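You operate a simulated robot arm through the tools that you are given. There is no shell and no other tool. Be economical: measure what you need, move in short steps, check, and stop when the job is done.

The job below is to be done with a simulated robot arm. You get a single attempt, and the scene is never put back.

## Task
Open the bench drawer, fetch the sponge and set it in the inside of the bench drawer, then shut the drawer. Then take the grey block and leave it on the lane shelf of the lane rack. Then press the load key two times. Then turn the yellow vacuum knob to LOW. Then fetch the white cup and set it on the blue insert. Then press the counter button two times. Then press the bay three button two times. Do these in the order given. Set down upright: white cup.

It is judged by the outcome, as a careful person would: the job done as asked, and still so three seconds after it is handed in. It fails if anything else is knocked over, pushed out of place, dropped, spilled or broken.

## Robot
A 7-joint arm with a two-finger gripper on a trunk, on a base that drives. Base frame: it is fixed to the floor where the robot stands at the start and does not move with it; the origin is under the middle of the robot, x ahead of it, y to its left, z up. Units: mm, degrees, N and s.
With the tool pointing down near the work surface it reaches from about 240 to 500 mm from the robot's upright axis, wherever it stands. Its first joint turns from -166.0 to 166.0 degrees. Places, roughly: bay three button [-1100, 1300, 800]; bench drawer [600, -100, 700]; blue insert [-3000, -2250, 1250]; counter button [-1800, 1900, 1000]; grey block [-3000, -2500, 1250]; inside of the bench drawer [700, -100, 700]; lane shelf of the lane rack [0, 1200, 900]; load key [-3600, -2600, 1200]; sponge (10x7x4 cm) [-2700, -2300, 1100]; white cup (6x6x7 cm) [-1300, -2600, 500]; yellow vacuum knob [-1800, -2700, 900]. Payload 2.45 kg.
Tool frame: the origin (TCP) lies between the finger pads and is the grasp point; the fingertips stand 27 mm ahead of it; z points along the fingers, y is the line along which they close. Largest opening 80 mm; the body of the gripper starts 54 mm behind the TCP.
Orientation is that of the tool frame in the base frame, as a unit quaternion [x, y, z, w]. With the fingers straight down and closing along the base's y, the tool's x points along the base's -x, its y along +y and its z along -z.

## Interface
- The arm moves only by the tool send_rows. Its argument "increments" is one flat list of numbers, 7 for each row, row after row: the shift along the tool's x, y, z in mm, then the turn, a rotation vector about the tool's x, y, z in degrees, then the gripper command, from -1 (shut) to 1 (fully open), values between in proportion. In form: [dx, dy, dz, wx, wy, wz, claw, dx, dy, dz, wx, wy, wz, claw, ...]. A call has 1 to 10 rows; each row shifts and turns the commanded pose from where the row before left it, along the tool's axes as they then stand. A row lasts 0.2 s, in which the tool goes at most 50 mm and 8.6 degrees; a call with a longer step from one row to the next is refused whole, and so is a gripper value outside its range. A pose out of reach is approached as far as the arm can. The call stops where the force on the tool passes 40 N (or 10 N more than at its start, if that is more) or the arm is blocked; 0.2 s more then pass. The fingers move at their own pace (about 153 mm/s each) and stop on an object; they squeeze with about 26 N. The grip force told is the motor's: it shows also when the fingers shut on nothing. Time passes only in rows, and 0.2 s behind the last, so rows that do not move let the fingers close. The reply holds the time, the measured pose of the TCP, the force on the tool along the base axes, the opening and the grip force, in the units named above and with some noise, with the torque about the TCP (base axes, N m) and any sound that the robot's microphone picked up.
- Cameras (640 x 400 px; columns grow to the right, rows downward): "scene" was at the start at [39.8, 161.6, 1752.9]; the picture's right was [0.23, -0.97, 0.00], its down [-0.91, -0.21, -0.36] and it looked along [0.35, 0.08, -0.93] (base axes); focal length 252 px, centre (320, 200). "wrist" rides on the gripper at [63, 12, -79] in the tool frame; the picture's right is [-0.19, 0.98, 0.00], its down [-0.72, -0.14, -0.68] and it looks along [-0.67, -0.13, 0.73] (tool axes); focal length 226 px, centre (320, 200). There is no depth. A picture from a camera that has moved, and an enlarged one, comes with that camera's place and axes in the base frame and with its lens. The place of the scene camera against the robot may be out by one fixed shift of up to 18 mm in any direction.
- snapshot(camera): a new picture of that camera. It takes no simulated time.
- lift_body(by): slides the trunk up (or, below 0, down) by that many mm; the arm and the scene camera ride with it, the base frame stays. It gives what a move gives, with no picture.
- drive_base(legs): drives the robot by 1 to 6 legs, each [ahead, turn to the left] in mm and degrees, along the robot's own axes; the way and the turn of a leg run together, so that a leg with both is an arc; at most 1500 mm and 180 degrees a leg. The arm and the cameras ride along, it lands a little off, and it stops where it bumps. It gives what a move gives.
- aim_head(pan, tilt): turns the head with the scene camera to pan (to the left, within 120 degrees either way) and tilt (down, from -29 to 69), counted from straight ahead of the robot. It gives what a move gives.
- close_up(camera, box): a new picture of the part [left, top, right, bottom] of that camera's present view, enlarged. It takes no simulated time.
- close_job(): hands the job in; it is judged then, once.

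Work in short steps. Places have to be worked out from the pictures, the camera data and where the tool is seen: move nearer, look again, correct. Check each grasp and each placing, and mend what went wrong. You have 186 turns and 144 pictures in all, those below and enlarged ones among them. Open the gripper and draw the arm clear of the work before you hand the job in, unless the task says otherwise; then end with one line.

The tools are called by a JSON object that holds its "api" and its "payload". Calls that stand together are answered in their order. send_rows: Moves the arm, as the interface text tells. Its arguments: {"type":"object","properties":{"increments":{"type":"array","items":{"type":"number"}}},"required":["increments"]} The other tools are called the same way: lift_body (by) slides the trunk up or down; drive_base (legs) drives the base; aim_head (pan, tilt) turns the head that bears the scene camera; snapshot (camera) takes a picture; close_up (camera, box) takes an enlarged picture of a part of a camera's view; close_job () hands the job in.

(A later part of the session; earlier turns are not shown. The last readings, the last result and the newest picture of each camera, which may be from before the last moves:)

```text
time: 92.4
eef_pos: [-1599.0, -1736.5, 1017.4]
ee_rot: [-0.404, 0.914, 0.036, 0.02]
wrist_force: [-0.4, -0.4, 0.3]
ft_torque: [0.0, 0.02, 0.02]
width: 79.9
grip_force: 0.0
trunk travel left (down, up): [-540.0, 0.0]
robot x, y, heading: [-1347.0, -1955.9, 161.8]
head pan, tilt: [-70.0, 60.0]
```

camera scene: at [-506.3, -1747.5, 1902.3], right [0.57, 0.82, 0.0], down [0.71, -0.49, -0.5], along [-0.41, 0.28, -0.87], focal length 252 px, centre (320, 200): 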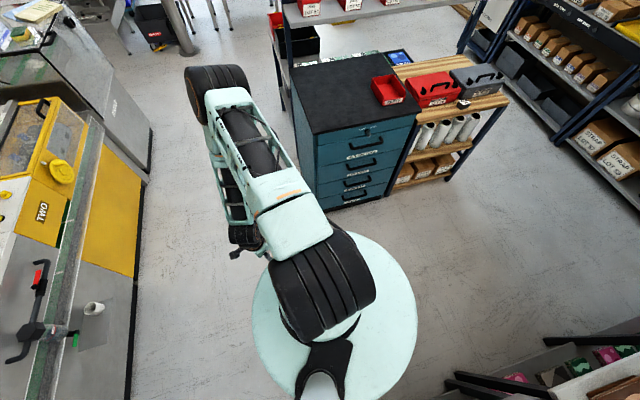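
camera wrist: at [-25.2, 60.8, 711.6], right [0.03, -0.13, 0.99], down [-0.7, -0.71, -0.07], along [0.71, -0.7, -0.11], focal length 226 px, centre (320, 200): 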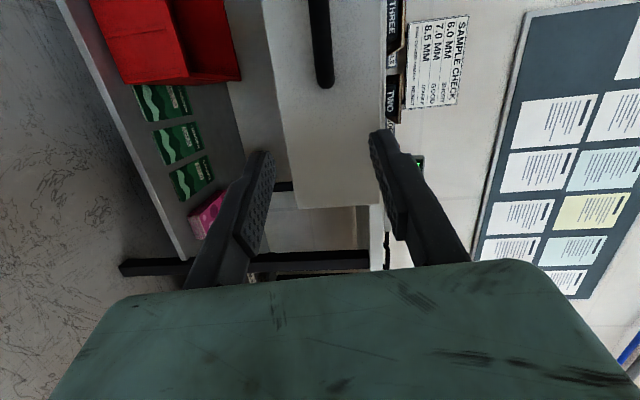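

Bring the arm back to centre-front so the elbow clears the cabinet, then drive on along the aisle.

{"api": "send_rows", "payload": {"increments": [43, -9, 0, 0, 0, -8, 1, 43, -3, 0, 0, 0, -8, 1, 40, 4, 0, 0, 0, -8, 1]}}

{"api": "drive_base", "payload": {"legs": [[1200, 0]]}}

{"api": "aim_head", "payload": {"pan": 80, "tilt": 40}}

{"api": "snapshot", "payload": {"camera": "scene"}}

{"api": "aim_head", "payload": {"pan": 30, "tilt": 30}}

{"api": "snapshot", "payload": {"camera": "scene"}}

```text
time: 93.2
eef_pos: [-1666.2, -1849.3, 1005.9]
ee_rot: [-0.585, 0.81, 0.031, 0.029]
wrist_force: [0.2, -0.7, -0.7]
ft_torque: [0.01, -0.05, 0.0]
width: 79.7
grip_force: 0.0
trunk travel left (down, up): [-540.0, 0.0]
robot x, y, heading: [-1343.5, -1960.4, 161.8]
head pan, tilt: [-70.0, 60.0]
```

```text
time: 99.4
eef_pos: [-2842.3, -1479.4, 1006.9]
ee_rot: [-0.593, 0.804, 0.032, 0.027]
wrist_force: [-0.2, -0.7, -0.2]
ft_torque: [0.01, 0.01, -0.02]
width: 79.9
grip_force: 0.1
trunk travel left (down, up): [-540.0, 0.0]
robot x, y, heading: [-2522.1, -1587.8, 162.7]
head pan, tilt: [-70.0, 60.0]
```

```text
time: 101.7
eef_pos: [-2840.6, -1479.2, 1007.7]
ee_rot: [-0.592, 0.805, 0.032, 0.028]
wrist_force: [0.8, 0.3, 0.1]
ft_torque: [-0.01, 0.04, -0.01]
width: 79.8
grip_force: 0.1
trunk travel left (down, up): [-540.0, 0.0]
robot x, y, heading: [-2522.8, -1586.5, 163.2]
head pan, tilt: [80.0, 40.0]
```

```text
111 pictures are left
camera scene: at [-2576.3, -1793.2, 1929.1], right [-0.89, 0.46, 0.0], down [0.29, 0.57, -0.77], along [-0.35, -0.68, -0.64], focal length 252 px, centre (320, 200)
```

scene: 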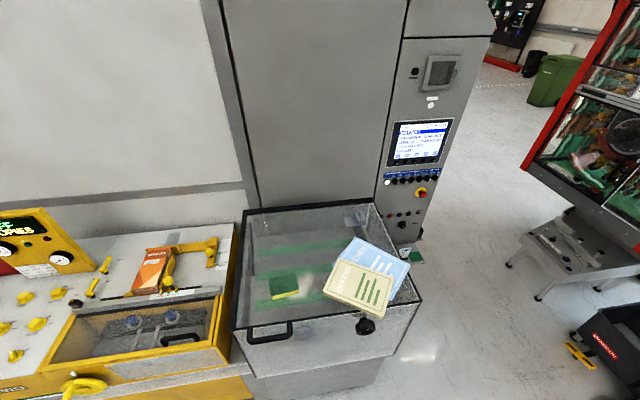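

```text
time: 102.9
eef_pos: [-2843.5, -1479.7, 1006.3]
ee_rot: [-0.593, 0.804, 0.032, 0.027]
wrist_force: [-0.1, -0.2, -0.3]
ft_torque: [0.03, 0.03, 0.03]
width: 79.8
grip_force: 0.1
trunk travel left (down, up): [-540.0, 0.0]
robot x, y, heading: [-2522.1, -1585.8, 162.8]
head pan, tilt: [30.0, 30.0]
```

```text
110 pictures are left
camera scene: at [-2625.7, -1737.8, 1944.4], right [-0.22, 0.97, 0.0], down [0.49, 0.11, -0.87], along [-0.84, -0.19, -0.5], focal length 252 px, centre (320, 200)
```

scene: 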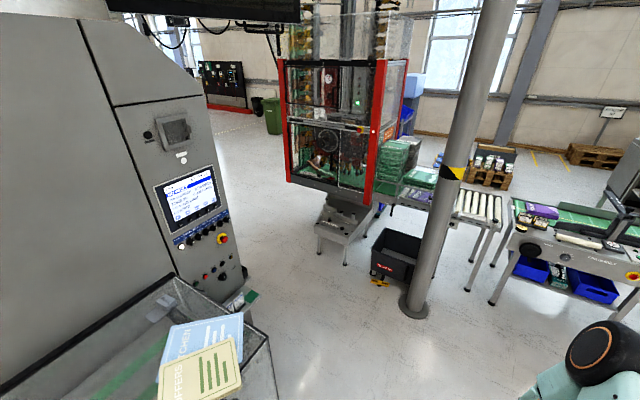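

{"api": "aim_head", "payload": {"pan": 85, "tilt": 50}}

{"api": "close_up", "payload": {"camera": "scene", "box": [160, 40, 480, 300]}}

{"api": "aim_head", "payload": {"pan": 65, "tilt": 32}}

{"api": "close_up", "payload": {"camera": "scene", "box": [200, 50, 420, 200]}}

```text
time: 104.2
eef_pos: [-2842.9, -1479.5, 1007.8]
ee_rot: [-0.593, 0.804, 0.032, 0.027]
wrist_force: [0.2, -0.7, -0.1]
ft_torque: [0.01, 0.01, 0.02]
width: 79.9
grip_force: 0.1
trunk travel left (down, up): [-540.0, 0.0]
robot x, y, heading: [-2518.2, -1586.4, 162.8]
head pan, tilt: [85.0, 50.0]
```

```text
1.54 times, centred on (320, 170) of scene
camera zoom: at [-2566.6, -1788.8, 1914.9], right [-0.93, 0.38, 0.0], down [0.29, 0.71, -0.64], along [-0.24, -0.6, -0.77], focal length 388 px, centre (320, 246)
```

zoom: 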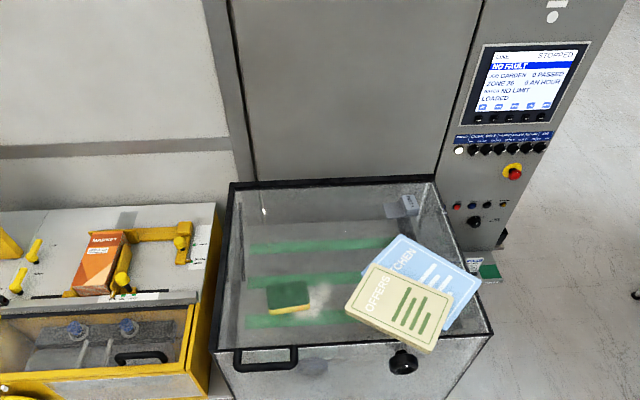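

```text
time: 105.0
eef_pos: [-2841.9, -1479.8, 1006.8]
ee_rot: [-0.593, 0.804, 0.032, 0.027]
wrist_force: [-0.7, -0.2, 0.0]
ft_torque: [0.0, 0.0, 0.02]
width: 80.2
grip_force: 0.0
trunk travel left (down, up): [-540.0, 0.0]
robot x, y, heading: [-2520.5, -1586.4, 163.0]
head pan, tilt: [65.0, 32.0]
```

```text
2.67 times, centred on (310, 125) of scene
camera zoom: at [-2597.5, -1784.0, 1941.2], right [-0.74, 0.67, 0.0], down [0.36, 0.39, -0.85], along [-0.57, -0.63, -0.53], focal length 672 px, centre (347, 400)
```

zoom: 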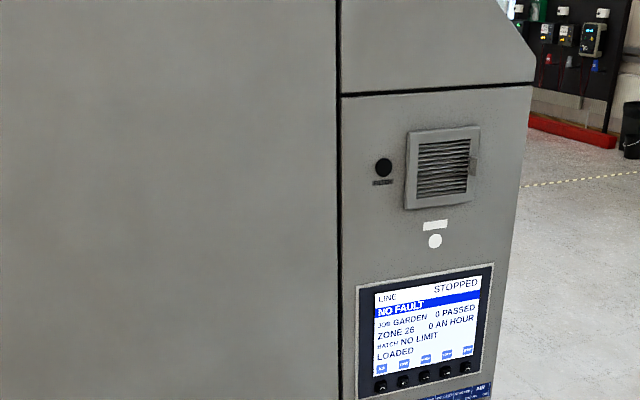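

The sponge lies on the glass lid at about (-2689, -2294, 1100). Raise the tool first, then turn toward the table and look.

{"api": "send_rows", "payload": {"increments": [0, 0, -40, 0, 0, 0, 1, 0, 0, -40, 0, 0, 0, 1, 0, 0, -40, 0, 0, 0, 1, 0, 0, -40, 0, 0, 0, 1, 0, 0, -40, 0, 0, 0, 1]}}

{"api": "drive_base", "payload": {"legs": [[0, 90]]}}

{"api": "aim_head", "payload": {"pan": 0, "tilt": 50}}

{"api": "snapshot", "payload": {"camera": "scene"}}

{"api": "snapshot", "payload": {"camera": "wrist"}}

```text
time: 106.2
eef_pos: [-2841.6, -1496.0, 1202.8]
ee_rot: [-0.592, 0.804, 0.033, 0.027]
wrist_force: [-0.1, -0.2, 0.6]
ft_torque: [0.02, 0.05, -0.04]
width: 80.0
grip_force: 0.1
trunk travel left (down, up): [-540.0, 0.0]
robot x, y, heading: [-2517.9, -1586.1, 162.9]
head pan, tilt: [65.0, 32.0]
```

```text
time: 110.4
eef_pos: [-2621.5, -1906.6, 1202.1]
ee_rot: [0.985, -0.164, -0.043, 0.003]
wrist_force: [-0.2, 0.6, 1.1]
ft_torque: [-0.01, 0.01, -0.01]
width: 80.0
grip_force: 0.0
trunk travel left (down, up): [-540.0, 0.0]
robot x, y, heading: [-2520.0, -1586.6, -108.5]
head pan, tilt: [65.0, 32.0]
```

```text
time: 111.8
eef_pos: [-2621.2, -1906.3, 1201.7]
ee_rot: [0.986, -0.164, -0.042, 0.003]
wrist_force: [0.5, -0.3, 1.0]
ft_torque: [0.0, -0.02, -0.02]
width: 80.1
grip_force: 0.1
trunk travel left (down, up): [-540.0, 0.0]
robot x, y, heading: [-2518.6, -1583.8, -108.9]
head pan, tilt: [0.0, 50.0]
```

```text
107 pictures are left
camera scene: at [-2400.8, -1677.5, 1914.9], right [-0.95, 0.32, 0.0], down [0.25, 0.73, -0.64], along [-0.21, -0.61, -0.77], focal length 252 px, centre (320, 200)
```

scene: 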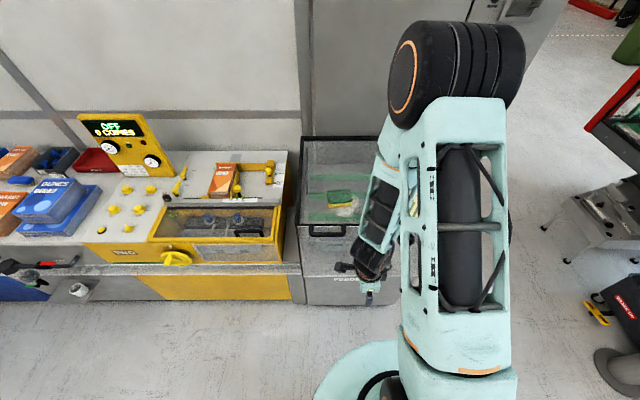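

```text
106 pictures are left
camera wrist: at [-2557.8, -1939.5, 1276.2], right [-0.5, -0.87, 0.03], down [-0.57, 0.36, 0.74], along [-0.65, 0.35, -0.68], focal length 226 px, centre (320, 200)
```

wrist: 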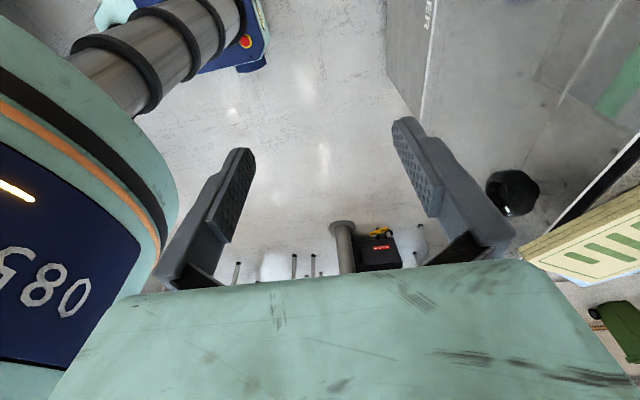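

Sponge centre ≈(-2688, -2303), long side along the table. Turn 5.5° left to face it and drive 250 mm closer.

{"api": "drive_base", "payload": {"legs": [[0, 5.5], [250, 0]]}}

{"api": "snapshot", "payload": {"camera": "wrist"}}

{"api": "snapshot", "payload": {"camera": "scene"}}

```text
time: 114.2
eef_pos: [-2647.5, -2160.5, 1201.0]
ee_rot: [0.992, -0.115, -0.042, 0.004]
wrist_force: [0.1, -0.2, -0.3]
ft_torque: [0.02, -0.01, -0.02]
width: 80.0
grip_force: 0.0
trunk travel left (down, up): [-540.0, 0.0]
robot x, y, heading: [-2577.3, -1830.5, -103.3]
head pan, tilt: [0.0, 50.0]
```

```text
105 pictures are left
camera wrist: at [-2580.1, -2187.3, 1275.9], right [-0.41, -0.91, 0.03], down [-0.61, 0.3, 0.74], along [-0.68, 0.28, -0.68], focal length 226 px, centre (320, 200)
```

wrist: 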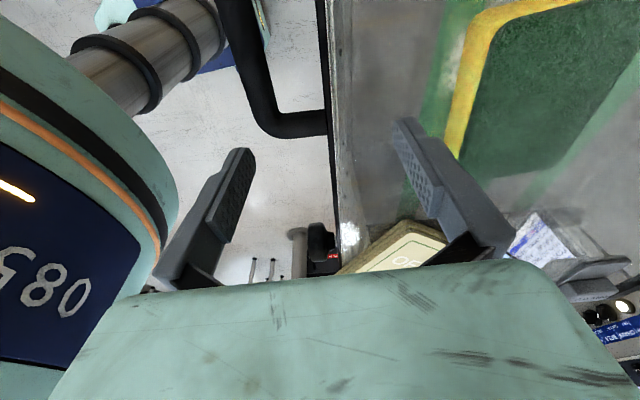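

```text
104 pictures are left
camera scene: at [-2449.1, -1912.0, 1914.8], right [-0.97, 0.23, 0.0], down [0.17, 0.75, -0.64], along [-0.15, -0.63, -0.77], focal length 252 px, centre (320, 200)
```

scene: 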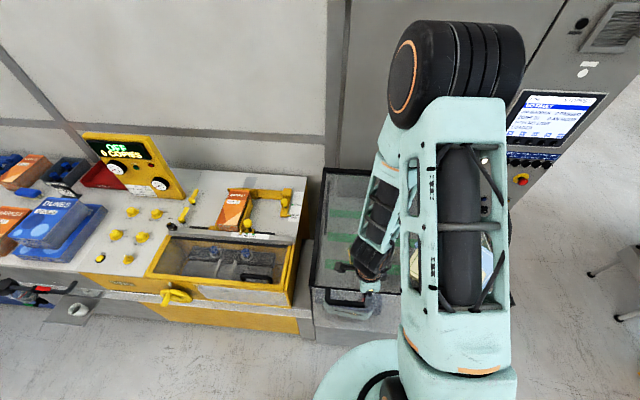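

Sponge's front edge found; centre ≈(-2690, -2290), top ≈1120. Move above it, level the tool and align yaw.

{"api": "send_rows", "payload": {"increments": [-4, 45, 0, 0, 0, 0, 1, -4, 45, 0, 0, 0, 0, 1, -4, 45, 0, 0, 0, 0, 1, 0, 0, 0, 0, 4.9, 0, 1, 0, 0, 0, 0, 0, -7, 1]}}

{"api": "snapshot", "payload": {"camera": "wrist"}}

```text
time: 115.3
eef_pos: [-2687.1, -2290.7, 1204.7]
ee_rot: [0.998, -0.054, 0.0, 0.009]
wrist_force: [0.4, -0.4, -0.4]
ft_torque: [0.02, 0.02, 0.02]
width: 80.0
grip_force: 0.1
trunk travel left (down, up): [-540.0, 0.0]
robot x, y, heading: [-2579.1, -1829.2, -102.9]
head pan, tilt: [0.0, 50.0]
```

```text
103 pictures are left
camera wrist: at [-2624.3, -2307.4, 1284.7], right [-0.3, -0.95, 0.02], down [-0.7, 0.23, 0.68], along [-0.65, 0.19, -0.73], focal length 226 px, centre (320, 200)
```

wrist: 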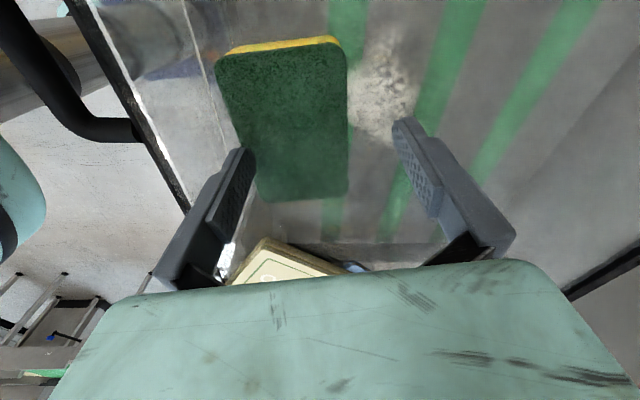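

Refined: centre ≈(-2691, -2271), top ≈1146, yaw −103°. Correct and lower slightly.

{"api": "send_rows", "payload": {"increments": [-6, -19.5, 0, 0, 0, 0, 1, 0, 0, 14, 0, 0, 6.7, 1]}}

{"api": "snapshot", "payload": {"camera": "wrist"}}

```text
time: 116.0
eef_pos: [-2692.9, -2270.5, 1187.4]
ee_rot: [0.994, -0.113, 0.0, 0.01]
wrist_force: [-0.7, -0.1, -1.1]
ft_torque: [-0.01, 0.02, -0.03]
width: 80.0
grip_force: 0.1
trunk travel left (down, up): [-540.0, 0.0]
robot x, y, heading: [-2575.5, -1828.9, -103.1]
head pan, tilt: [0.0, 50.0]
```

```text
102 pictures are left
camera wrist: at [-2632.7, -2295.2, 1268.6], right [-0.41, -0.91, 0.02], down [-0.67, 0.31, 0.68], along [-0.62, 0.26, -0.74], focal length 226 px, centre (320, 200)
```

wrist: 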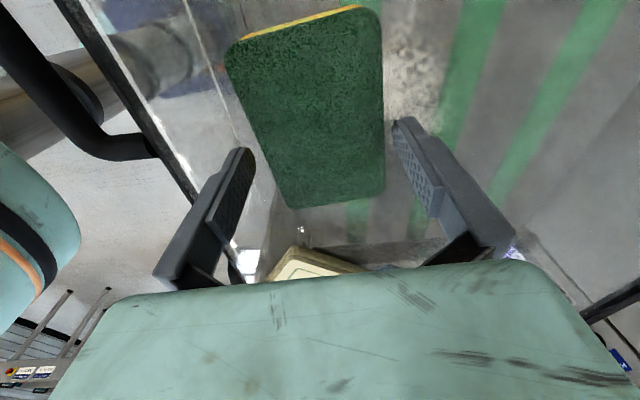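

Aligned within a few mm. Descend to TCP z≈1138 and close.

{"api": "send_rows", "payload": {"increments": [0, 2, 15, 0, 0, 0, 1, 0, 0, 15, 0, 0, 0, 1, 0, 0, 12, 0, 0, 0, 1, 0, 0, 7, 0, 0, 0, 1]}}

{"api": "snapshot", "payload": {"camera": "wrist"}}

```text
time: 116.5
eef_pos: [-2691.6, -2267.2, 1167.1]
ee_rot: [0.994, -0.112, 0.003, 0.008]
wrist_force: [-1.6, 5.8, 24.4]
ft_torque: [1.25, -0.03, 0.2]
width: 73.5
grip_force: 0.0
trunk travel left (down, up): [-540.0, 0.0]
robot x, y, heading: [-2579.5, -1832.8, -103.1]
head pan, tilt: [0.0, 50.0]
stopped in row 2: the force on the tool passed its limit at 56 N (the readings are from after the stop); the commanded pose is now the measured one
```

```text
101 pictures are left
camera wrist: at [-2632.2, -2292.8, 1247.6], right [-0.41, -0.91, 0.01], down [-0.67, 0.31, 0.67], along [-0.62, 0.27, -0.74], focal length 226 px, centre (320, 200)
```

wrist: 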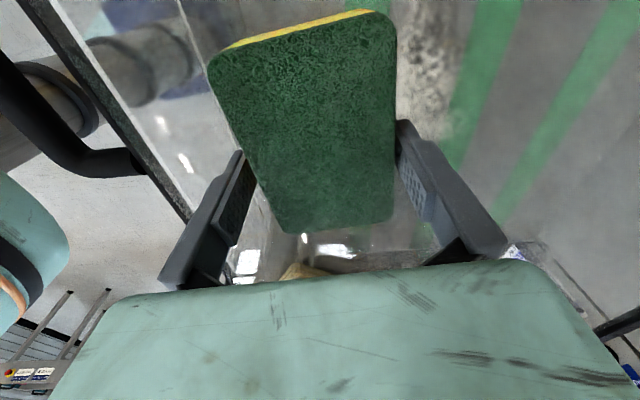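

Unexpected contact on the front finger at tip z≈1140. Zoom to see.

{"api": "close_up", "payload": {"camera": "wrist", "box": [140, 0, 440, 290]}}

{"api": "aim_head", "payload": {"pan": 20, "tilt": 55}}

{"api": "close_up", "payload": {"camera": "scene", "box": [320, 60, 640, 320]}}

```text
1.38 times, centred on (290, 145) of wrist
camera zoom: at [-2632.2, -2292.8, 1247.6], right [-0.41, -0.91, 0.01], down [-0.67, 0.31, 0.67], along [-0.62, 0.27, -0.74], focal length 312 px, centre (361, 276)
```

zoom: 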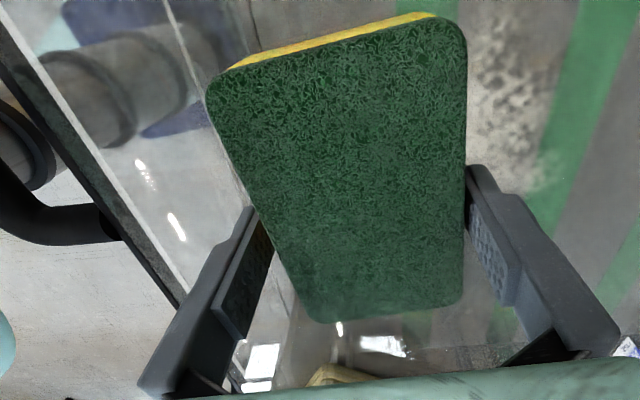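

```text
time: 117.3
eef_pos: [-2692.4, -2267.2, 1167.1]
ee_rot: [0.994, -0.112, 0.002, 0.007]
wrist_force: [-0.8, 5.7, 25.2]
ft_torque: [1.28, -0.06, 0.04]
width: 73.2
grip_force: 0.1
trunk travel left (down, up): [-540.0, 0.0]
robot x, y, heading: [-2579.7, -1830.9, -103.4]
head pan, tilt: [20.0, 55.0]
```

```text
1.54 times, centred on (480, 190) of scene
camera zoom: at [-2422.4, -1904.5, 1908.6], right [-0.99, -0.12, 0.0], down [-0.1, 0.81, -0.57], along [0.07, -0.57, -0.82], focal length 388 px, centre (74, 215)
```

zoom: 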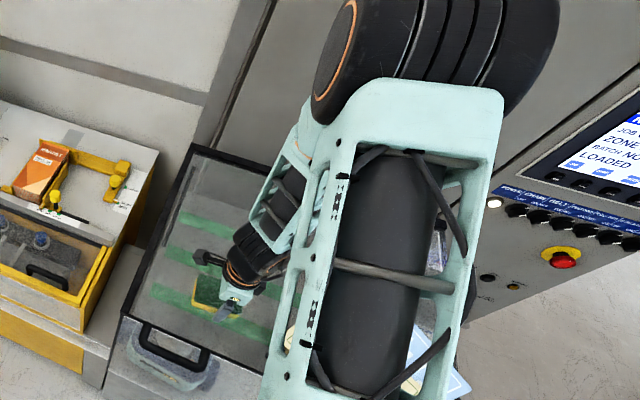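

The rear finger seems nearest to the sponge edge (clearance only ~2 mm). Back up, shift 3.5 mm rearward, fully open and retry in small steps.

{"api": "send_rows", "payload": {"increments": [0, 0, -15, 0, 0, 0, 1, 0, 3.5, 0, 0, 0, 1, 1, 0, 0, 8, 0, 0, 0, 1, 0, 0, 8, 0, 0, 0, 1, 0, 0, 8, 0, 0, 0, 1, 0, 0, 8, 0, 0, 0, 1]}}

{"api": "snapshot", "payload": {"camera": "wrist"}}

```text
time: 118.5
eef_pos: [-2693.5, -2267.8, 1167.5]
ee_rot: [0.992, -0.122, 0.004, 0.006]
wrist_force: [0.4, 13.4, 41.1]
ft_torque: [2.2, -0.19, 0.1]
width: 71.9
grip_force: 0.0
trunk travel left (down, up): [-540.0, 0.0]
robot x, y, heading: [-2577.7, -1833.3, -102.8]
head pan, tilt: [20.0, 55.0]
stopped in row 5: the force on the tool passed its limit at 48 N (the readings are from after the stop); the commanded pose is now the measured one
```

```text
98 pictures are left
camera wrist: at [-2633.9, -2293.9, 1246.9], right [-0.42, -0.91, 0.01], down [-0.67, 0.32, 0.67], along [-0.61, 0.28, -0.74], focal length 226 px, centre (320, 200)
```

wrist: 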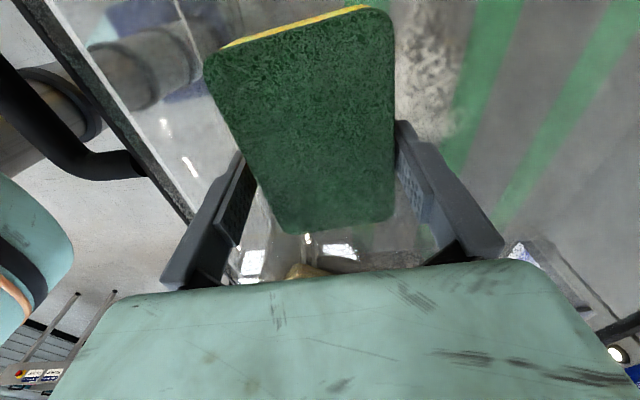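

Contact is odd; the lid may slope upward to the rear. I probe the lid height beside the sponge with closed fingers.

{"api": "send_rows", "payload": {"increments": [0, 0, -20, 0, 0, 0, -1, 0, 0, -20, 0, 0, 0, -1, 45, 0, 0, 0, 0, 0, -1, 45, 0, 0, 0, 0, 0, -1, 0, 20, 10, 0, 0, 0, -1, 0, 0, 10, 0, 0, 0, -1, 0, 0, 10, 0, 0, 0, -1, 0, 0, 10, 0, 0, 0, -1, 0, 0, 10, 0, 0, 0, -1, 0, 0, 10, 0, 0, 0, -1]}}

{"api": "send_rows", "payload": {"increments": [0, 0, 8, 0, 0, 0, -1, 0, 0, 8, 0, 0, 0, -1, 0, 0, 8, 0, 0, 0, -1]}}

```text
time: 120.4
eef_pos: [-2610.9, -2312.2, 1164.8]
ee_rot: [0.992, -0.122, 0.005, 0.01]
wrist_force: [0.7, 12.3, 33.3]
ft_torque: [1.27, 0.21, 0.0]
width: 62.6
grip_force: 25.9
trunk travel left (down, up): [-540.0, 0.0]
robot x, y, heading: [-2573.8, -1831.3, -102.8]
head pan, tilt: [20.0, 55.0]
stopped in row 9: the force on the tool passed its limit at 64 N (the readings are from after the stop); the commanded pose is now the measured one
```

```text
time: 120.7
eef_pos: [-2611.2, -2312.3, 1164.4]
ee_rot: [0.992, -0.122, 0.005, 0.01]
wrist_force: [0.7, 11.4, 31.2]
ft_torque: [1.28, 0.19, -0.02]
width: 62.6
grip_force: 26.0
trunk travel left (down, up): [-540.0, 0.0]
robot x, y, heading: [-2574.7, -1833.8, -102.9]
head pan, tilt: [20.0, 55.0]
stopped in row 1: the force on the tool passed its limit at 58 N (the readings are from after the stop); the commanded pose is now the measured one
```

Width 62.6 — it may actually have caught the sponge. Look.

{"api": "snapshot", "payload": {"camera": "wrist"}}

{"api": "snapshot", "payload": {"camera": "scene"}}

```text
97 pictures are left
camera wrist: at [-2551.9, -2337.9, 1244.9], right [-0.42, -0.91, 0.02], down [-0.67, 0.32, 0.67], along [-0.61, 0.27, -0.74], focal length 226 px, centre (320, 200)
```

wrist: 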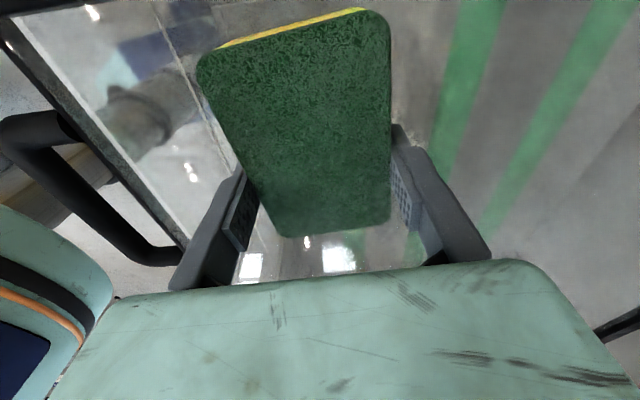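

```text
96 pictures are left
camera scene: at [-2422.4, -1903.5, 1908.7], right [-0.99, -0.12, 0.0], down [-0.1, 0.81, -0.57], along [0.07, -0.57, -0.82], focal length 252 px, centre (320, 200)
```

scene: 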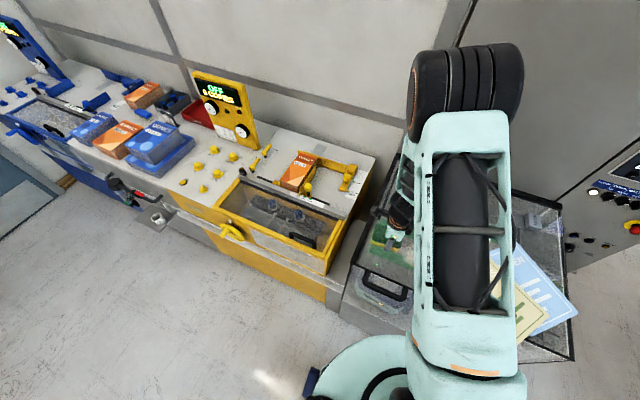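

The sponge is in the grip. Lift and check the hold.

{"api": "send_rows", "payload": {"increments": [0, 0, -15, 0, 0, 0, -1, 0, 0, -30, 0, 0, 0, -1, 0, 0, -30, 0, 0, 0, -1, 0, 0, 0, 0, 0, 0, -1]}}

{"api": "snapshot", "payload": {"camera": "wrist"}}

```text
time: 121.7
eef_pos: [-2609.5, -2312.5, 1238.0]
ee_rot: [0.993, -0.122, 0.005, 0.009]
wrist_force: [0.3, 0.1, -0.3]
ft_torque: [0.0, -0.02, -0.03]
width: 62.9
grip_force: 26.0
trunk travel left (down, up): [-540.0, 0.0]
robot x, y, heading: [-2577.3, -1825.4, -102.9]
head pan, tilt: [20.0, 55.0]
```

```text
95 pictures are left
camera wrist: at [-2550.8, -2339.0, 1318.4], right [-0.42, -0.91, 0.02], down [-0.67, 0.32, 0.67], along [-0.61, 0.27, -0.74], focal length 226 px, centre (320, 200)
```

wrist: 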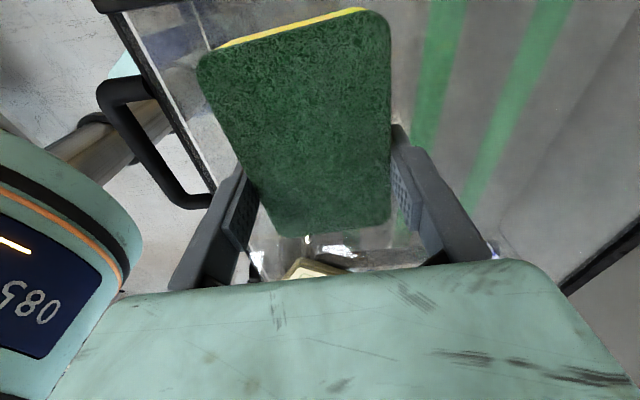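

Held firmly. Retract, back off, and drive back through the aisle toward the bench.

{"api": "send_rows", "payload": {"increments": [0, -45, 0, 0, 0, 0, -1, 0, -45, 0, 0, 0, 0, -1, 0, -45, 0, 0, 0, 0, -1]}}

{"api": "drive_base", "payload": {"legs": [[-250, 0], [0, 85], [1235, 0]]}}

{"api": "drive_base", "payload": {"legs": [[0, 38.8], [584, 0]]}}

```text
time: 122.5
eef_pos: [-2580.1, -2183.8, 1235.4]
ee_rot: [0.992, -0.122, 0.004, 0.011]
wrist_force: [0.9, 1.4, 0.4]
ft_torque: [-0.01, -0.02, -0.01]
width: 63.0
grip_force: 25.9
trunk travel left (down, up): [-540.0, 0.0]
robot x, y, heading: [-2579.4, -1832.1, -102.9]
head pan, tilt: [20.0, 55.0]
```

```text
time: 134.0
eef_pos: [-976.7, -1999.4, 1234.0]
ee_rot: [0.815, 0.58, 0.01, 0.004]
wrist_force: [0.1, 0.3, 0.1]
ft_torque: [-0.01, 0.03, -0.03]
width: 63.0
grip_force: 26.5
trunk travel left (down, up): [-540.0, 0.0]
robot x, y, heading: [-1326.3, -1963.3, -18.1]
head pan, tilt: [20.0, 55.0]
```

```text
time: 139.1
eef_pos: [-506.8, -1578.7, 1234.0]
ee_rot: [0.576, 0.817, 0.011, 0.001]
wrist_force: [0.5, -0.3, -1.1]
ft_torque: [0.01, -0.02, 0.0]
width: 63.0
grip_force: 25.6
trunk travel left (down, up): [-540.0, 0.0]
robot x, y, heading: [-803.0, -1772.2, 20.6]
head pan, tilt: [20.0, 55.0]
```

{"api": "drive_base", "payload": {"legs": [[0, 51], [1024, 0]]}}

{"api": "aim_head", "payload": {"pan": -50, "tilt": 45}}

{"api": "snapshot", "payload": {"camera": "scene"}}

```text
time: 146.6
eef_pos: [-462.4, -467.6, 1233.9]
ee_rot: [0.161, 0.987, 0.009, -0.003]
wrist_force: [0.5, -0.5, -0.4]
ft_torque: [-0.01, 0.05, -0.01]
width: 63.3
grip_force: 25.4
trunk travel left (down, up): [-540.0, 0.0]
robot x, y, heading: [-491.0, -818.1, 72.4]
head pan, tilt: [20.0, 55.0]
```

```text
time: 148.0
eef_pos: [-462.4, -468.6, 1233.8]
ee_rot: [0.16, 0.987, 0.009, -0.004]
wrist_force: [0.2, 0.4, -0.3]
ft_torque: [-0.04, 0.02, -0.01]
width: 63.1
grip_force: 25.7
trunk travel left (down, up): [-540.0, 0.0]
robot x, y, heading: [-493.4, -820.7, 72.4]
head pan, tilt: [-50.0, 45.0]
```

```text
94 pictures are left
camera scene: at [-552.0, -757.4, 1921.8], right [0.38, -0.92, 0.0], down [-0.65, -0.27, -0.71], along [0.65, 0.27, -0.71], focal length 252 px, centre (320, 200)
```

scene: 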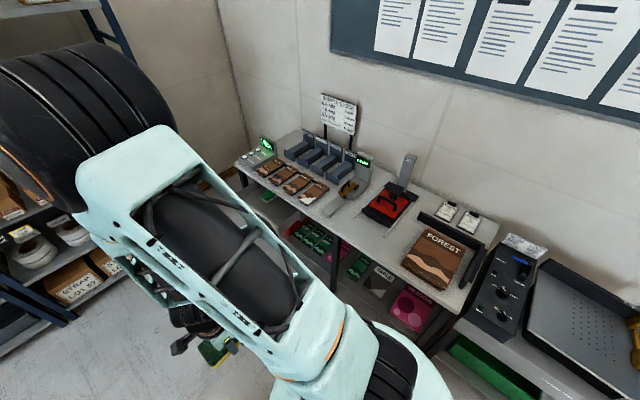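

Bench runs at 18.6° to the base axes, so the drawer slides along (-0.95, 0.32). I drive to a staging point facing the drawer squarely.

{"api": "drive_base", "payload": {"legs": [[0, -1], [1040, 0], [0, -90]]}}

{"api": "aim_head", "payload": {"pan": -5, "tilt": 60}}

{"api": "snapshot", "payload": {"camera": "scene"}}

{"api": "snapshot", "payload": {"camera": "wrist"}}

```text
time: 157.7
eef_pos: [187.5, 119.8, 1233.4]
ee_rot: [0.822, 0.569, 0.009, 0.005]
wrist_force: [1.0, 0.2, -0.4]
ft_torque: [0.03, -0.05, 0.0]
width: 63.2
grip_force: 25.9
trunk travel left (down, up): [-540.0, 0.0]
robot x, y, heading: [-162.9, 159.2, -19.8]
head pan, tilt: [-50.0, 45.0]
```

```text
time: 158.8
eef_pos: [187.0, 121.8, 1234.9]
ee_rot: [0.822, 0.57, 0.009, 0.004]
wrist_force: [-0.8, -0.2, 0.7]
ft_torque: [0.01, 0.02, -0.02]
width: 63.2
grip_force: 26.1
trunk travel left (down, up): [-540.0, 0.0]
robot x, y, heading: [-166.6, 156.9, -19.5]
head pan, tilt: [-5.0, 60.0]
```

```text
93 pictures are left
camera scene: at [-69.1, 282.3, 1902.3], right [-0.42, -0.91, 0.0], down [-0.79, 0.36, -0.5], along [0.45, -0.21, -0.87], focal length 252 px, centre (320, 200)
```

scene: 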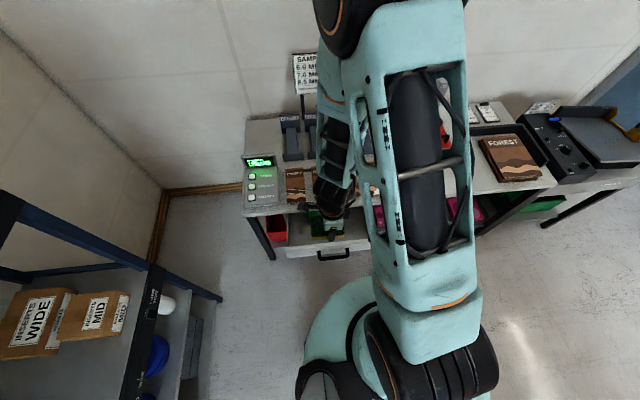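

```text
92 pictures are left
camera wrist: at [220.8, 175.1, 1314.9], right [0.85, -0.53, 0.02], down [-0.4, -0.63, 0.67], along [-0.34, -0.58, -0.74], focal length 226 px, centre (320, 200)
```

wrist: 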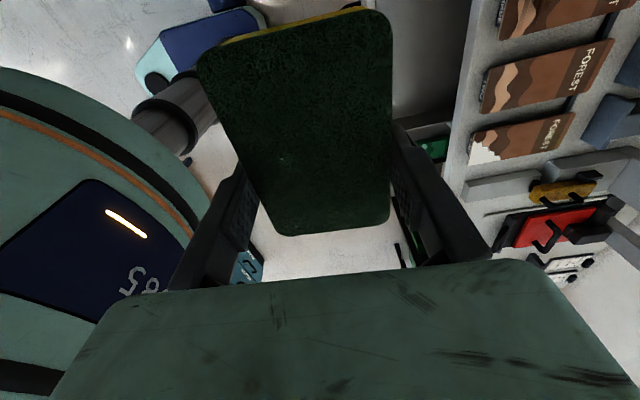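

Handle seen at (242, 65) as predicted. Drop point ≈(380, 19). Drive 80 mm forward, move the sponge over the drop point while still high.

{"api": "drive_base", "payload": {"legs": [[80, 0]]}}

{"api": "send_rows", "payload": {"increments": [-10, 45, 0, 0, 0, 0, -1, -10, 45, 0, 0, 0, 0, -1, -10, 45, 20, 0, 0, 0, -1, 0, 0, 40, 0, 0, 0, -1, 0, 0, 40, 0, 0, 0, -1]}}

{"api": "snapshot", "payload": {"camera": "wrist"}}

{"api": "snapshot", "payload": {"camera": "scene"}}

```text
time: 159.9
eef_pos: [257.5, 96.3, 1235.7]
ee_rot: [0.822, 0.57, 0.012, 0.006]
wrist_force: [-0.1, -0.3, 0.0]
ft_torque: [0.01, -0.07, -0.01]
width: 62.9
grip_force: 25.9
trunk travel left (down, up): [-540.0, 0.0]
robot x, y, heading: [-95.0, 137.2, -19.5]
head pan, tilt: [-5.0, 60.0]
```

```text
refused: row 3 steps farther than a row can; nothing moved
```

```text
91 pictures are left
camera wrist: at [289.4, 151.1, 1316.0], right [0.85, -0.52, 0.02], down [-0.4, -0.63, 0.67], along [-0.34, -0.58, -0.74], focal length 226 px, centre (320, 200)
```

wrist: 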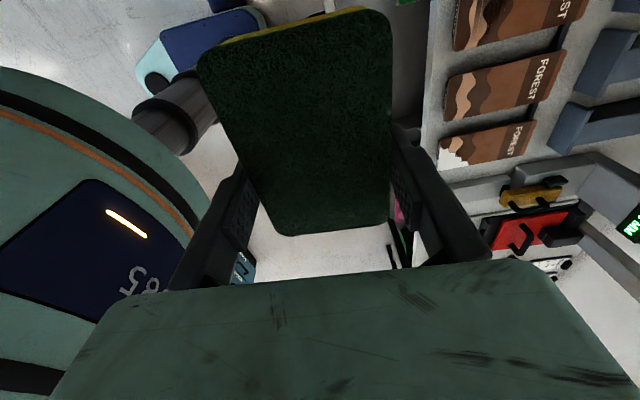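

```text
90 pictures are left
camera scene: at [-1.7, 258.2, 1902.6], right [-0.42, -0.91, 0.0], down [-0.79, 0.36, -0.5], along [0.46, -0.21, -0.86], focal length 252 px, centre (320, 200)
```

scene: 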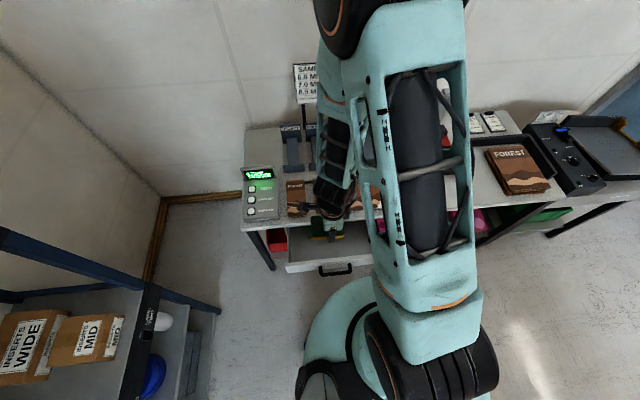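

Redo with legal steps.

{"api": "send_rows", "payload": {"increments": [-9, 38, 0, 0, 0, 0, -1, -9, 38, 0, 0, 0, 0, -1, -9, 38, 0, 0, 0, 0, -1, -8, 38, 0, 0, 0, 0, -1, 0, 0, 40, 0, 0, 0, -1, 0, 0, 40, 0, 0, 0, -1]}}

{"api": "lift_body", "payload": {"by": -200}}

{"api": "snapshot", "payload": {"camera": "wrist"}}

{"api": "snapshot", "payload": {"camera": "scene"}}

```text
time: 161.3
eef_pos: [392.4, 7.9, 1158.3]
ee_rot: [0.821, 0.57, 0.01, 0.003]
wrist_force: [0.5, 0.0, 0.1]
ft_torque: [0.02, 0.04, 0.02]
width: 63.2
grip_force: 26.0
trunk travel left (down, up): [-540.0, 0.0]
robot x, y, heading: [-92.5, 136.5, -19.7]
head pan, tilt: [-5.0, 60.0]
```

```text
time: 163.4
eef_pos: [391.8, 8.6, 960.4]
ee_rot: [0.822, 0.57, 0.01, 0.004]
wrist_force: [-0.6, 0.1, -0.3]
ft_torque: [-0.02, -0.03, 0.02]
width: 63.4
grip_force: 25.5
trunk travel left (down, up): [-340.0, 200.0]
robot x, y, heading: [-91.0, 136.9, -19.8]
head pan, tilt: [-5.0, 60.0]
```

```text
89 pictures are left
camera wrist: at [425.3, 63.1, 1040.2], right [0.85, -0.52, 0.02], down [-0.4, -0.63, 0.67], along [-0.34, -0.58, -0.74], focal length 226 px, centre (320, 200)
```

wrist: 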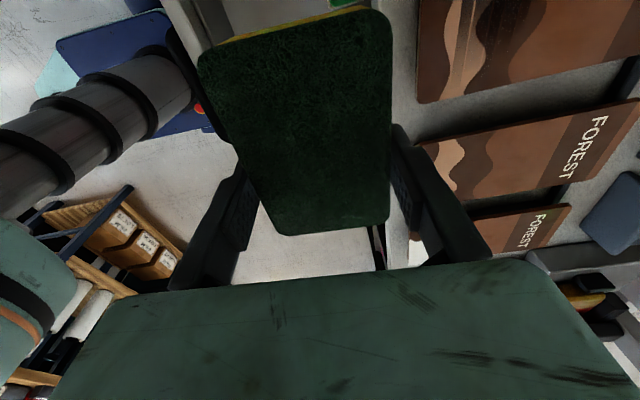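

```text
88 pictures are left
camera scene: at [2.4, 256.8, 1702.4], right [-0.42, -0.91, 0.0], down [-0.79, 0.36, -0.5], along [0.45, -0.21, -0.87], focal length 252 px, centre (320, 200)
```

scene: 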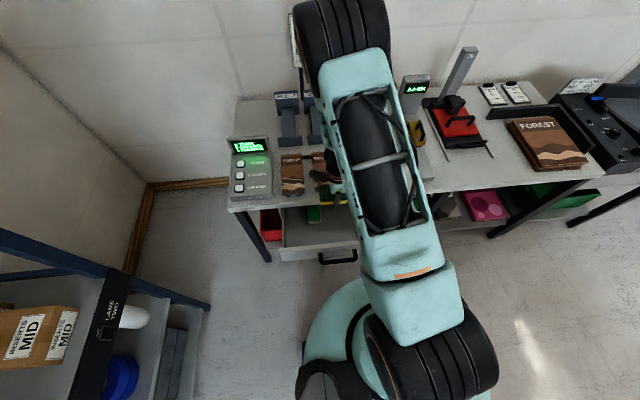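

Bench edge is ~70 mm beyond the TCP; shift back 15 mm and lower further.

{"api": "send_rows", "payload": {"increments": [0, -15, 0, 0, 0, 0, -1]}}

{"api": "lift_body", "payload": {"by": -150}}

{"api": "snapshot", "payload": {"camera": "wrist"}}

{"api": "snapshot", "payload": {"camera": "scene"}}

```text
time: 163.8
eef_pos: [377.3, 13.5, 960.6]
ee_rot: [0.822, 0.57, 0.011, 0.004]
wrist_force: [-0.5, 0.4, 0.5]
ft_torque: [0.0, -0.02, -0.01]
width: 63.0
grip_force: 26.1
trunk travel left (down, up): [-340.0, 200.0]
robot x, y, heading: [-91.9, 138.1, -19.4]
head pan, tilt: [-5.0, 60.0]
```

```text
time: 165.6
eef_pos: [377.5, 12.1, 810.3]
ee_rot: [0.821, 0.57, 0.01, 0.003]
wrist_force: [0.8, -0.9, 0.1]
ft_torque: [0.0, 0.0, 0.01]
width: 63.2
grip_force: 26.6
trunk travel left (down, up): [-190.0, 350.0]
robot x, y, heading: [-92.8, 133.8, -19.6]
head pan, tilt: [-5.0, 60.0]
```

```text
87 pictures are left
camera wrist: at [410.7, 68.0, 891.2], right [0.85, -0.52, 0.02], down [-0.4, -0.63, 0.67], along [-0.34, -0.58, -0.74], focal length 226 px, centre (320, 200)
```

wrist: 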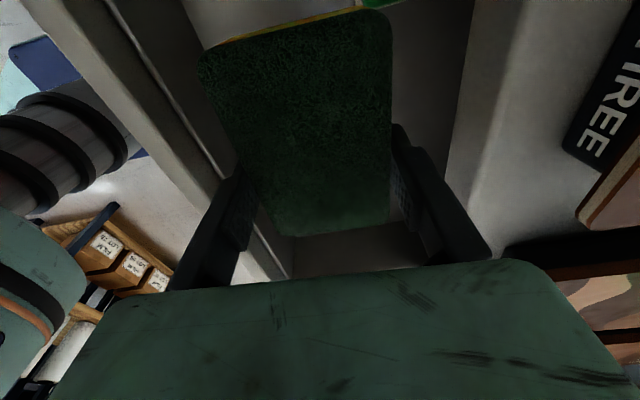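

```text
86 pictures are left
camera scene: at [2.3, 256.9, 1552.4], right [-0.42, -0.91, 0.0], down [-0.79, 0.36, -0.5], along [0.45, -0.21, -0.87], focal length 252 px, centre (320, 200)
```

scene: 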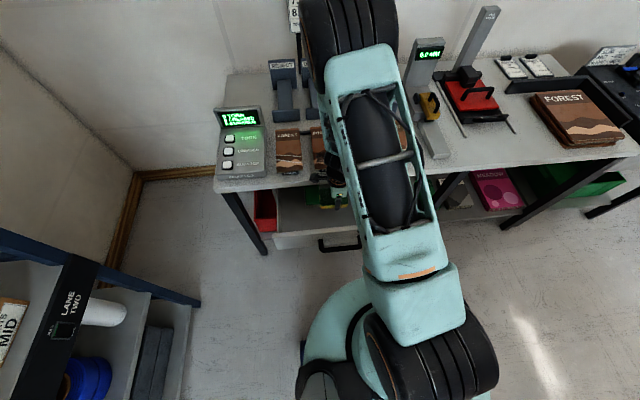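

Sponge is over the drawer opening with room on all sides. Lower gently until it touches the floor of the drawer.

{"api": "lift_body", "payload": {"by": -50}}

{"api": "send_rows", "payload": {"increments": [0, 0, 6, 0, 0, 0, -1, 0, 0, 6, 0, 0, 0, -1, 0, 0, 6, 0, 0, 0, -1, 0, 0, 6, 0, 0, 0, -1, 0, 0, 6, 0, 0, 0, -1, 0, 0, 6, 0, 0, 0, -1]}}

{"api": "snapshot", "payload": {"camera": "wrist"}}

```text
time: 166.5
eef_pos: [376.8, 13.3, 759.8]
ee_rot: [0.822, 0.57, 0.009, 0.003]
wrist_force: [0.2, 0.3, -0.6]
ft_torque: [-0.02, 0.0, -0.03]
width: 63.1
grip_force: 25.5
trunk travel left (down, up): [-140.0, 400.0]
robot x, y, heading: [-93.0, 138.1, -19.4]
head pan, tilt: [-5.0, 60.0]
```

```text
time: 167.9
eef_pos: [379.3, 13.1, 724.1]
ee_rot: [0.821, 0.57, 0.009, 0.004]
wrist_force: [0.5, -0.5, -0.6]
ft_torque: [-0.01, 0.01, 0.03]
width: 63.0
grip_force: 25.9
trunk travel left (down, up): [-140.0, 400.0]
robot x, y, heading: [-94.1, 139.0, -19.7]
head pan, tilt: [-5.0, 60.0]
```

```text
85 pictures are left
camera wrist: at [411.4, 67.2, 805.1], right [0.85, -0.52, 0.02], down [-0.4, -0.63, 0.67], along [-0.34, -0.58, -0.74], focal length 226 px, centre (320, 200)
```

wrist: 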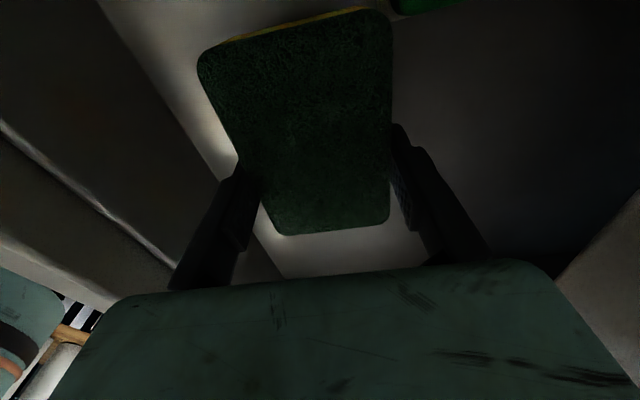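

Inside the drawer now. Continue down in small steps.

{"api": "send_rows", "payload": {"increments": [0, 0, 5, 0, 0, 0, -1, 0, 0, 5, 0, 0, 0, -1, 0, 0, 5, 0, 0, 0, -1, 0, 0, 5, 0, 0, 0, -1, 0, 0, 5, 0, 0, 0, -1, 0, 0, 5, 0, 0, 0, -1]}}

```text
time: 169.3
eef_pos: [380.0, 14.4, 694.3]
ee_rot: [0.822, 0.57, 0.01, 0.003]
wrist_force: [0.1, -0.7, 1.0]
ft_torque: [0.0, 0.04, 0.01]
width: 62.8
grip_force: 26.5
trunk travel left (down, up): [-140.0, 400.0]
robot x, y, heading: [-92.0, 139.7, -19.5]
head pan, tilt: [-5.0, 60.0]
```

{"api": "send_rows", "payload": {"increments": [0, 0, 4, 0, 0, 0, -1, 0, 0, 4, 0, 0, 0, -1, 0, 0, 4, 0, 0, 0, -1, 0, 0, 4, 0, 0, 0, -1, 0, 0, 4, 0, 0, 0, -1]}}

{"api": "snapshot", "payload": {"camera": "wrist"}}

```text
time: 169.8
eef_pos: [381.1, 12.8, 692.0]
ee_rot: [0.822, 0.57, 0.013, 0.007]
wrist_force: [1.4, -1.4, 19.6]
ft_torque: [0.04, 0.73, 0.04]
width: 62.7
grip_force: 25.4
trunk travel left (down, up): [-140.0, 400.0]
robot x, y, heading: [-88.7, 138.5, -19.7]
head pan, tilt: [-5.0, 60.0]
stopped in row 2: the force on the tool passed its limit at 46 N (the readings are from after the stop); the commanded pose is now the measured one
```

```text
84 pictures are left
camera wrist: at [414.0, 67.4, 773.3], right [0.85, -0.52, 0.02], down [-0.4, -0.63, 0.67], along [-0.34, -0.58, -0.74], focal length 226 px, centre (320, 200)
```

wrist: 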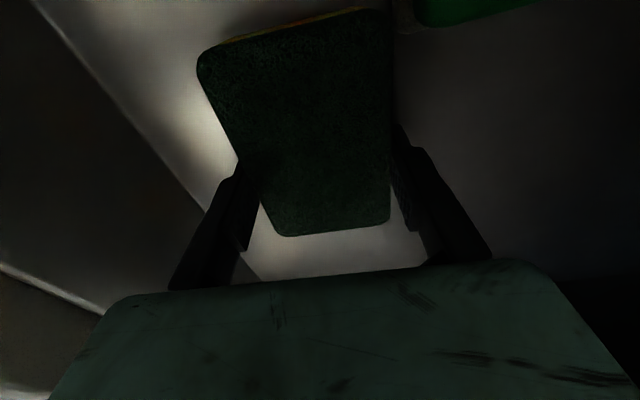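

Contact with the drawer floor. Release and rise.

{"api": "send_rows", "payload": {"increments": [0, 0, 0, 0, 0, 0, 1, 0, 0, 0, 0, 0, 0, 1, 0, 0, -15, 0, 0, 0, 1, 0, 0, -20, 0, 0, 0, 1, 0, 0, -20, 0, 0, 0, 1]}}

{"api": "snapshot", "payload": {"camera": "wrist"}}

```text
time: 170.4
eef_pos: [382.2, 12.2, 694.1]
ee_rot: [0.822, 0.57, 0.013, 0.008]
wrist_force: [-0.9, -0.9, 30.2]
ft_torque: [0.21, 1.2, 0.14]
width: 67.5
grip_force: 0.0
trunk travel left (down, up): [-140.0, 400.0]
robot x, y, heading: [-95.9, 136.8, -19.6]
head pan, tilt: [-5.0, 60.0]
stopped in row 2: the force on the tool passed its limit at 41 N (the readings are from after the stop); the commanded pose is now the measured one
```

```text
83 pictures are left
camera wrist: at [414.6, 67.0, 774.9], right [0.85, -0.52, 0.02], down [-0.41, -0.63, 0.67], along [-0.33, -0.58, -0.74], focal length 226 px, centre (320, 200)
```

wrist: 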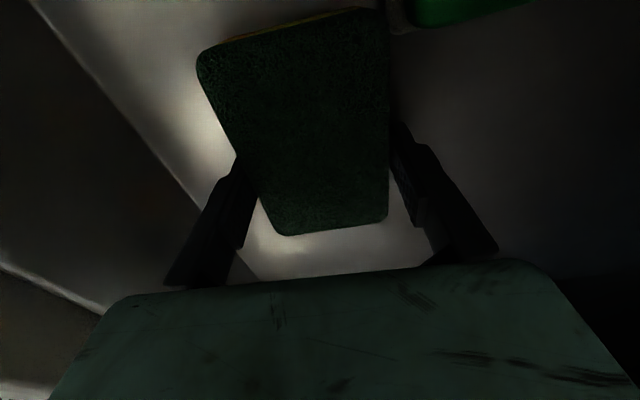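

Fingertips are apparently resting on the drawer floor. Rise and open.

{"api": "send_rows", "payload": {"increments": [0, 0, -6, 0, 0, 0, 1, 0, 0, -10, 0, 0, 0, 1, 0, 0, -15, 0, 0, 0, 1, 0, 0, -20, 0, 0, 0, 1, 0, 0, -20, 0, 0, 0, 1]}}

{"api": "lift_body", "payload": {"by": 100}}

{"api": "snapshot", "payload": {"camera": "wrist"}}

```text
time: 171.6
eef_pos: [378.5, 10.8, 765.1]
ee_rot: [0.821, 0.57, 0.012, 0.006]
wrist_force: [-0.8, -0.3, -0.1]
ft_torque: [0.0, -0.04, -0.01]
width: 80.2
grip_force: 0.1
trunk travel left (down, up): [-140.0, 400.0]
robot x, y, heading: [-90.0, 140.4, -19.5]
head pan, tilt: [-5.0, 60.0]
```

```text
time: 172.9
eef_pos: [378.6, 10.9, 862.6]
ee_rot: [0.822, 0.57, 0.012, 0.006]
wrist_force: [0.5, -0.1, 0.2]
ft_torque: [-0.02, 0.01, -0.05]
width: 80.1
grip_force: 0.0
trunk travel left (down, up): [-240.0, 300.0]
robot x, y, heading: [-87.8, 137.0, -19.3]
head pan, tilt: [-5.0, 60.0]
```

```text
82 pictures are left
camera wrist: at [411.4, 66.2, 944.0], right [0.85, -0.52, 0.02], down [-0.4, -0.63, 0.67], along [-0.34, -0.58, -0.74], focal length 226 px, centre (320, 200)
```

wrist: 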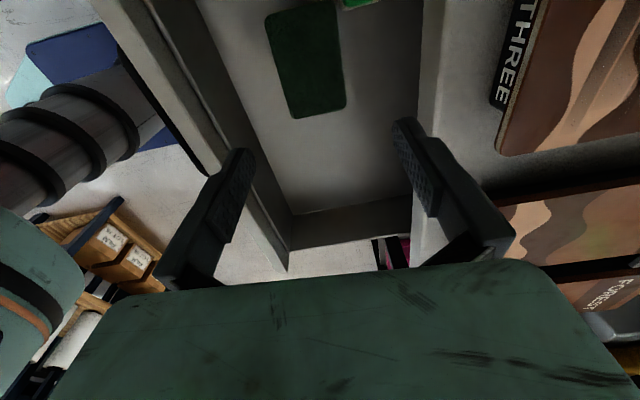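

Sponge lies flat in the drawer. Raise, back off 200 mm, then I'll push the drawer shut with closed fingers against the handle bar.

{"api": "lift_body", "payload": {"by": 60}}

{"api": "drive_base", "payload": {"legs": [[-205, 0]]}}

{"api": "send_rows", "payload": {"increments": [0, 0, 0, 0, 0, 0, -1, 0, 0, 0, 0, 0, 0, -1, 0, 0, 0, 0, 0, 0, -1]}}

{"api": "snapshot", "payload": {"camera": "wrist"}}

{"api": "snapshot", "payload": {"camera": "scene"}}

```text
time: 173.9
eef_pos: [378.5, 10.4, 922.7]
ee_rot: [0.822, 0.57, 0.012, 0.007]
wrist_force: [0.1, -0.5, -0.1]
ft_torque: [-0.01, 0.01, -0.02]
width: 80.0
grip_force: 0.1
trunk travel left (down, up): [-300.0, 240.0]
robot x, y, heading: [-97.3, 136.9, -19.6]
head pan, tilt: [-5.0, 60.0]
```

```text
time: 175.5
eef_pos: [184.0, 78.4, 924.0]
ee_rot: [0.822, 0.569, 0.012, 0.006]
wrist_force: [-0.3, 0.5, -0.4]
ft_torque: [-0.01, -0.04, 0.01]
width: 80.1
grip_force: 0.0
trunk travel left (down, up): [-300.0, 240.0]
robot x, y, heading: [-285.2, 206.7, -19.8]
head pan, tilt: [-5.0, 60.0]
```

```text
time: 176.3
eef_pos: [185.6, 77.1, 923.9]
ee_rot: [0.823, 0.568, 0.012, 0.005]
wrist_force: [-0.2, -0.2, 0.1]
ft_torque: [-0.03, -0.01, -0.01]
width: 0.0
grip_force: 26.1
trunk travel left (down, up): [-300.0, 240.0]
robot x, y, heading: [-286.1, 208.5, -19.8]
head pan, tilt: [-5.0, 60.0]
```

```text
81 pictures are left
camera wrist: at [217.5, 133.4, 1004.3], right [0.85, -0.53, 0.02], down [-0.41, -0.62, 0.67], along [-0.34, -0.58, -0.74], focal length 226 px, centre (320, 200)
```

wrist: 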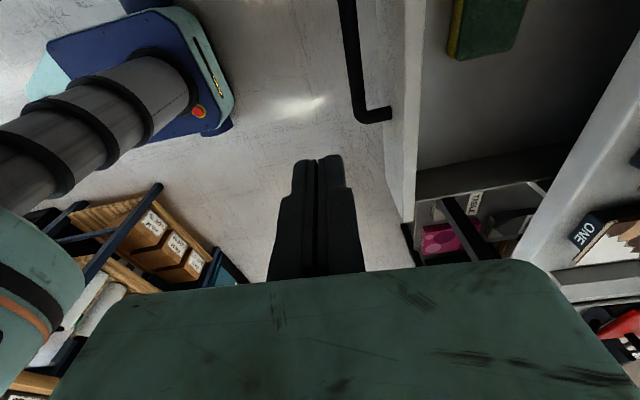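

```text
80 pictures are left
camera scene: at [-190.6, 325.9, 1662.3], right [-0.42, -0.91, 0.0], down [-0.79, 0.36, -0.5], along [0.45, -0.21, -0.87], focal length 252 px, centre (320, 200)
```

scene: 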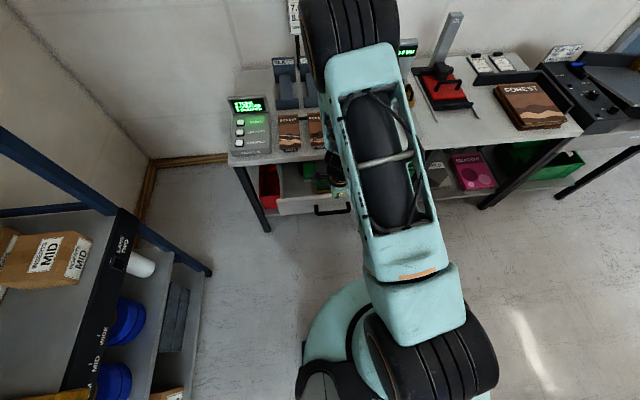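

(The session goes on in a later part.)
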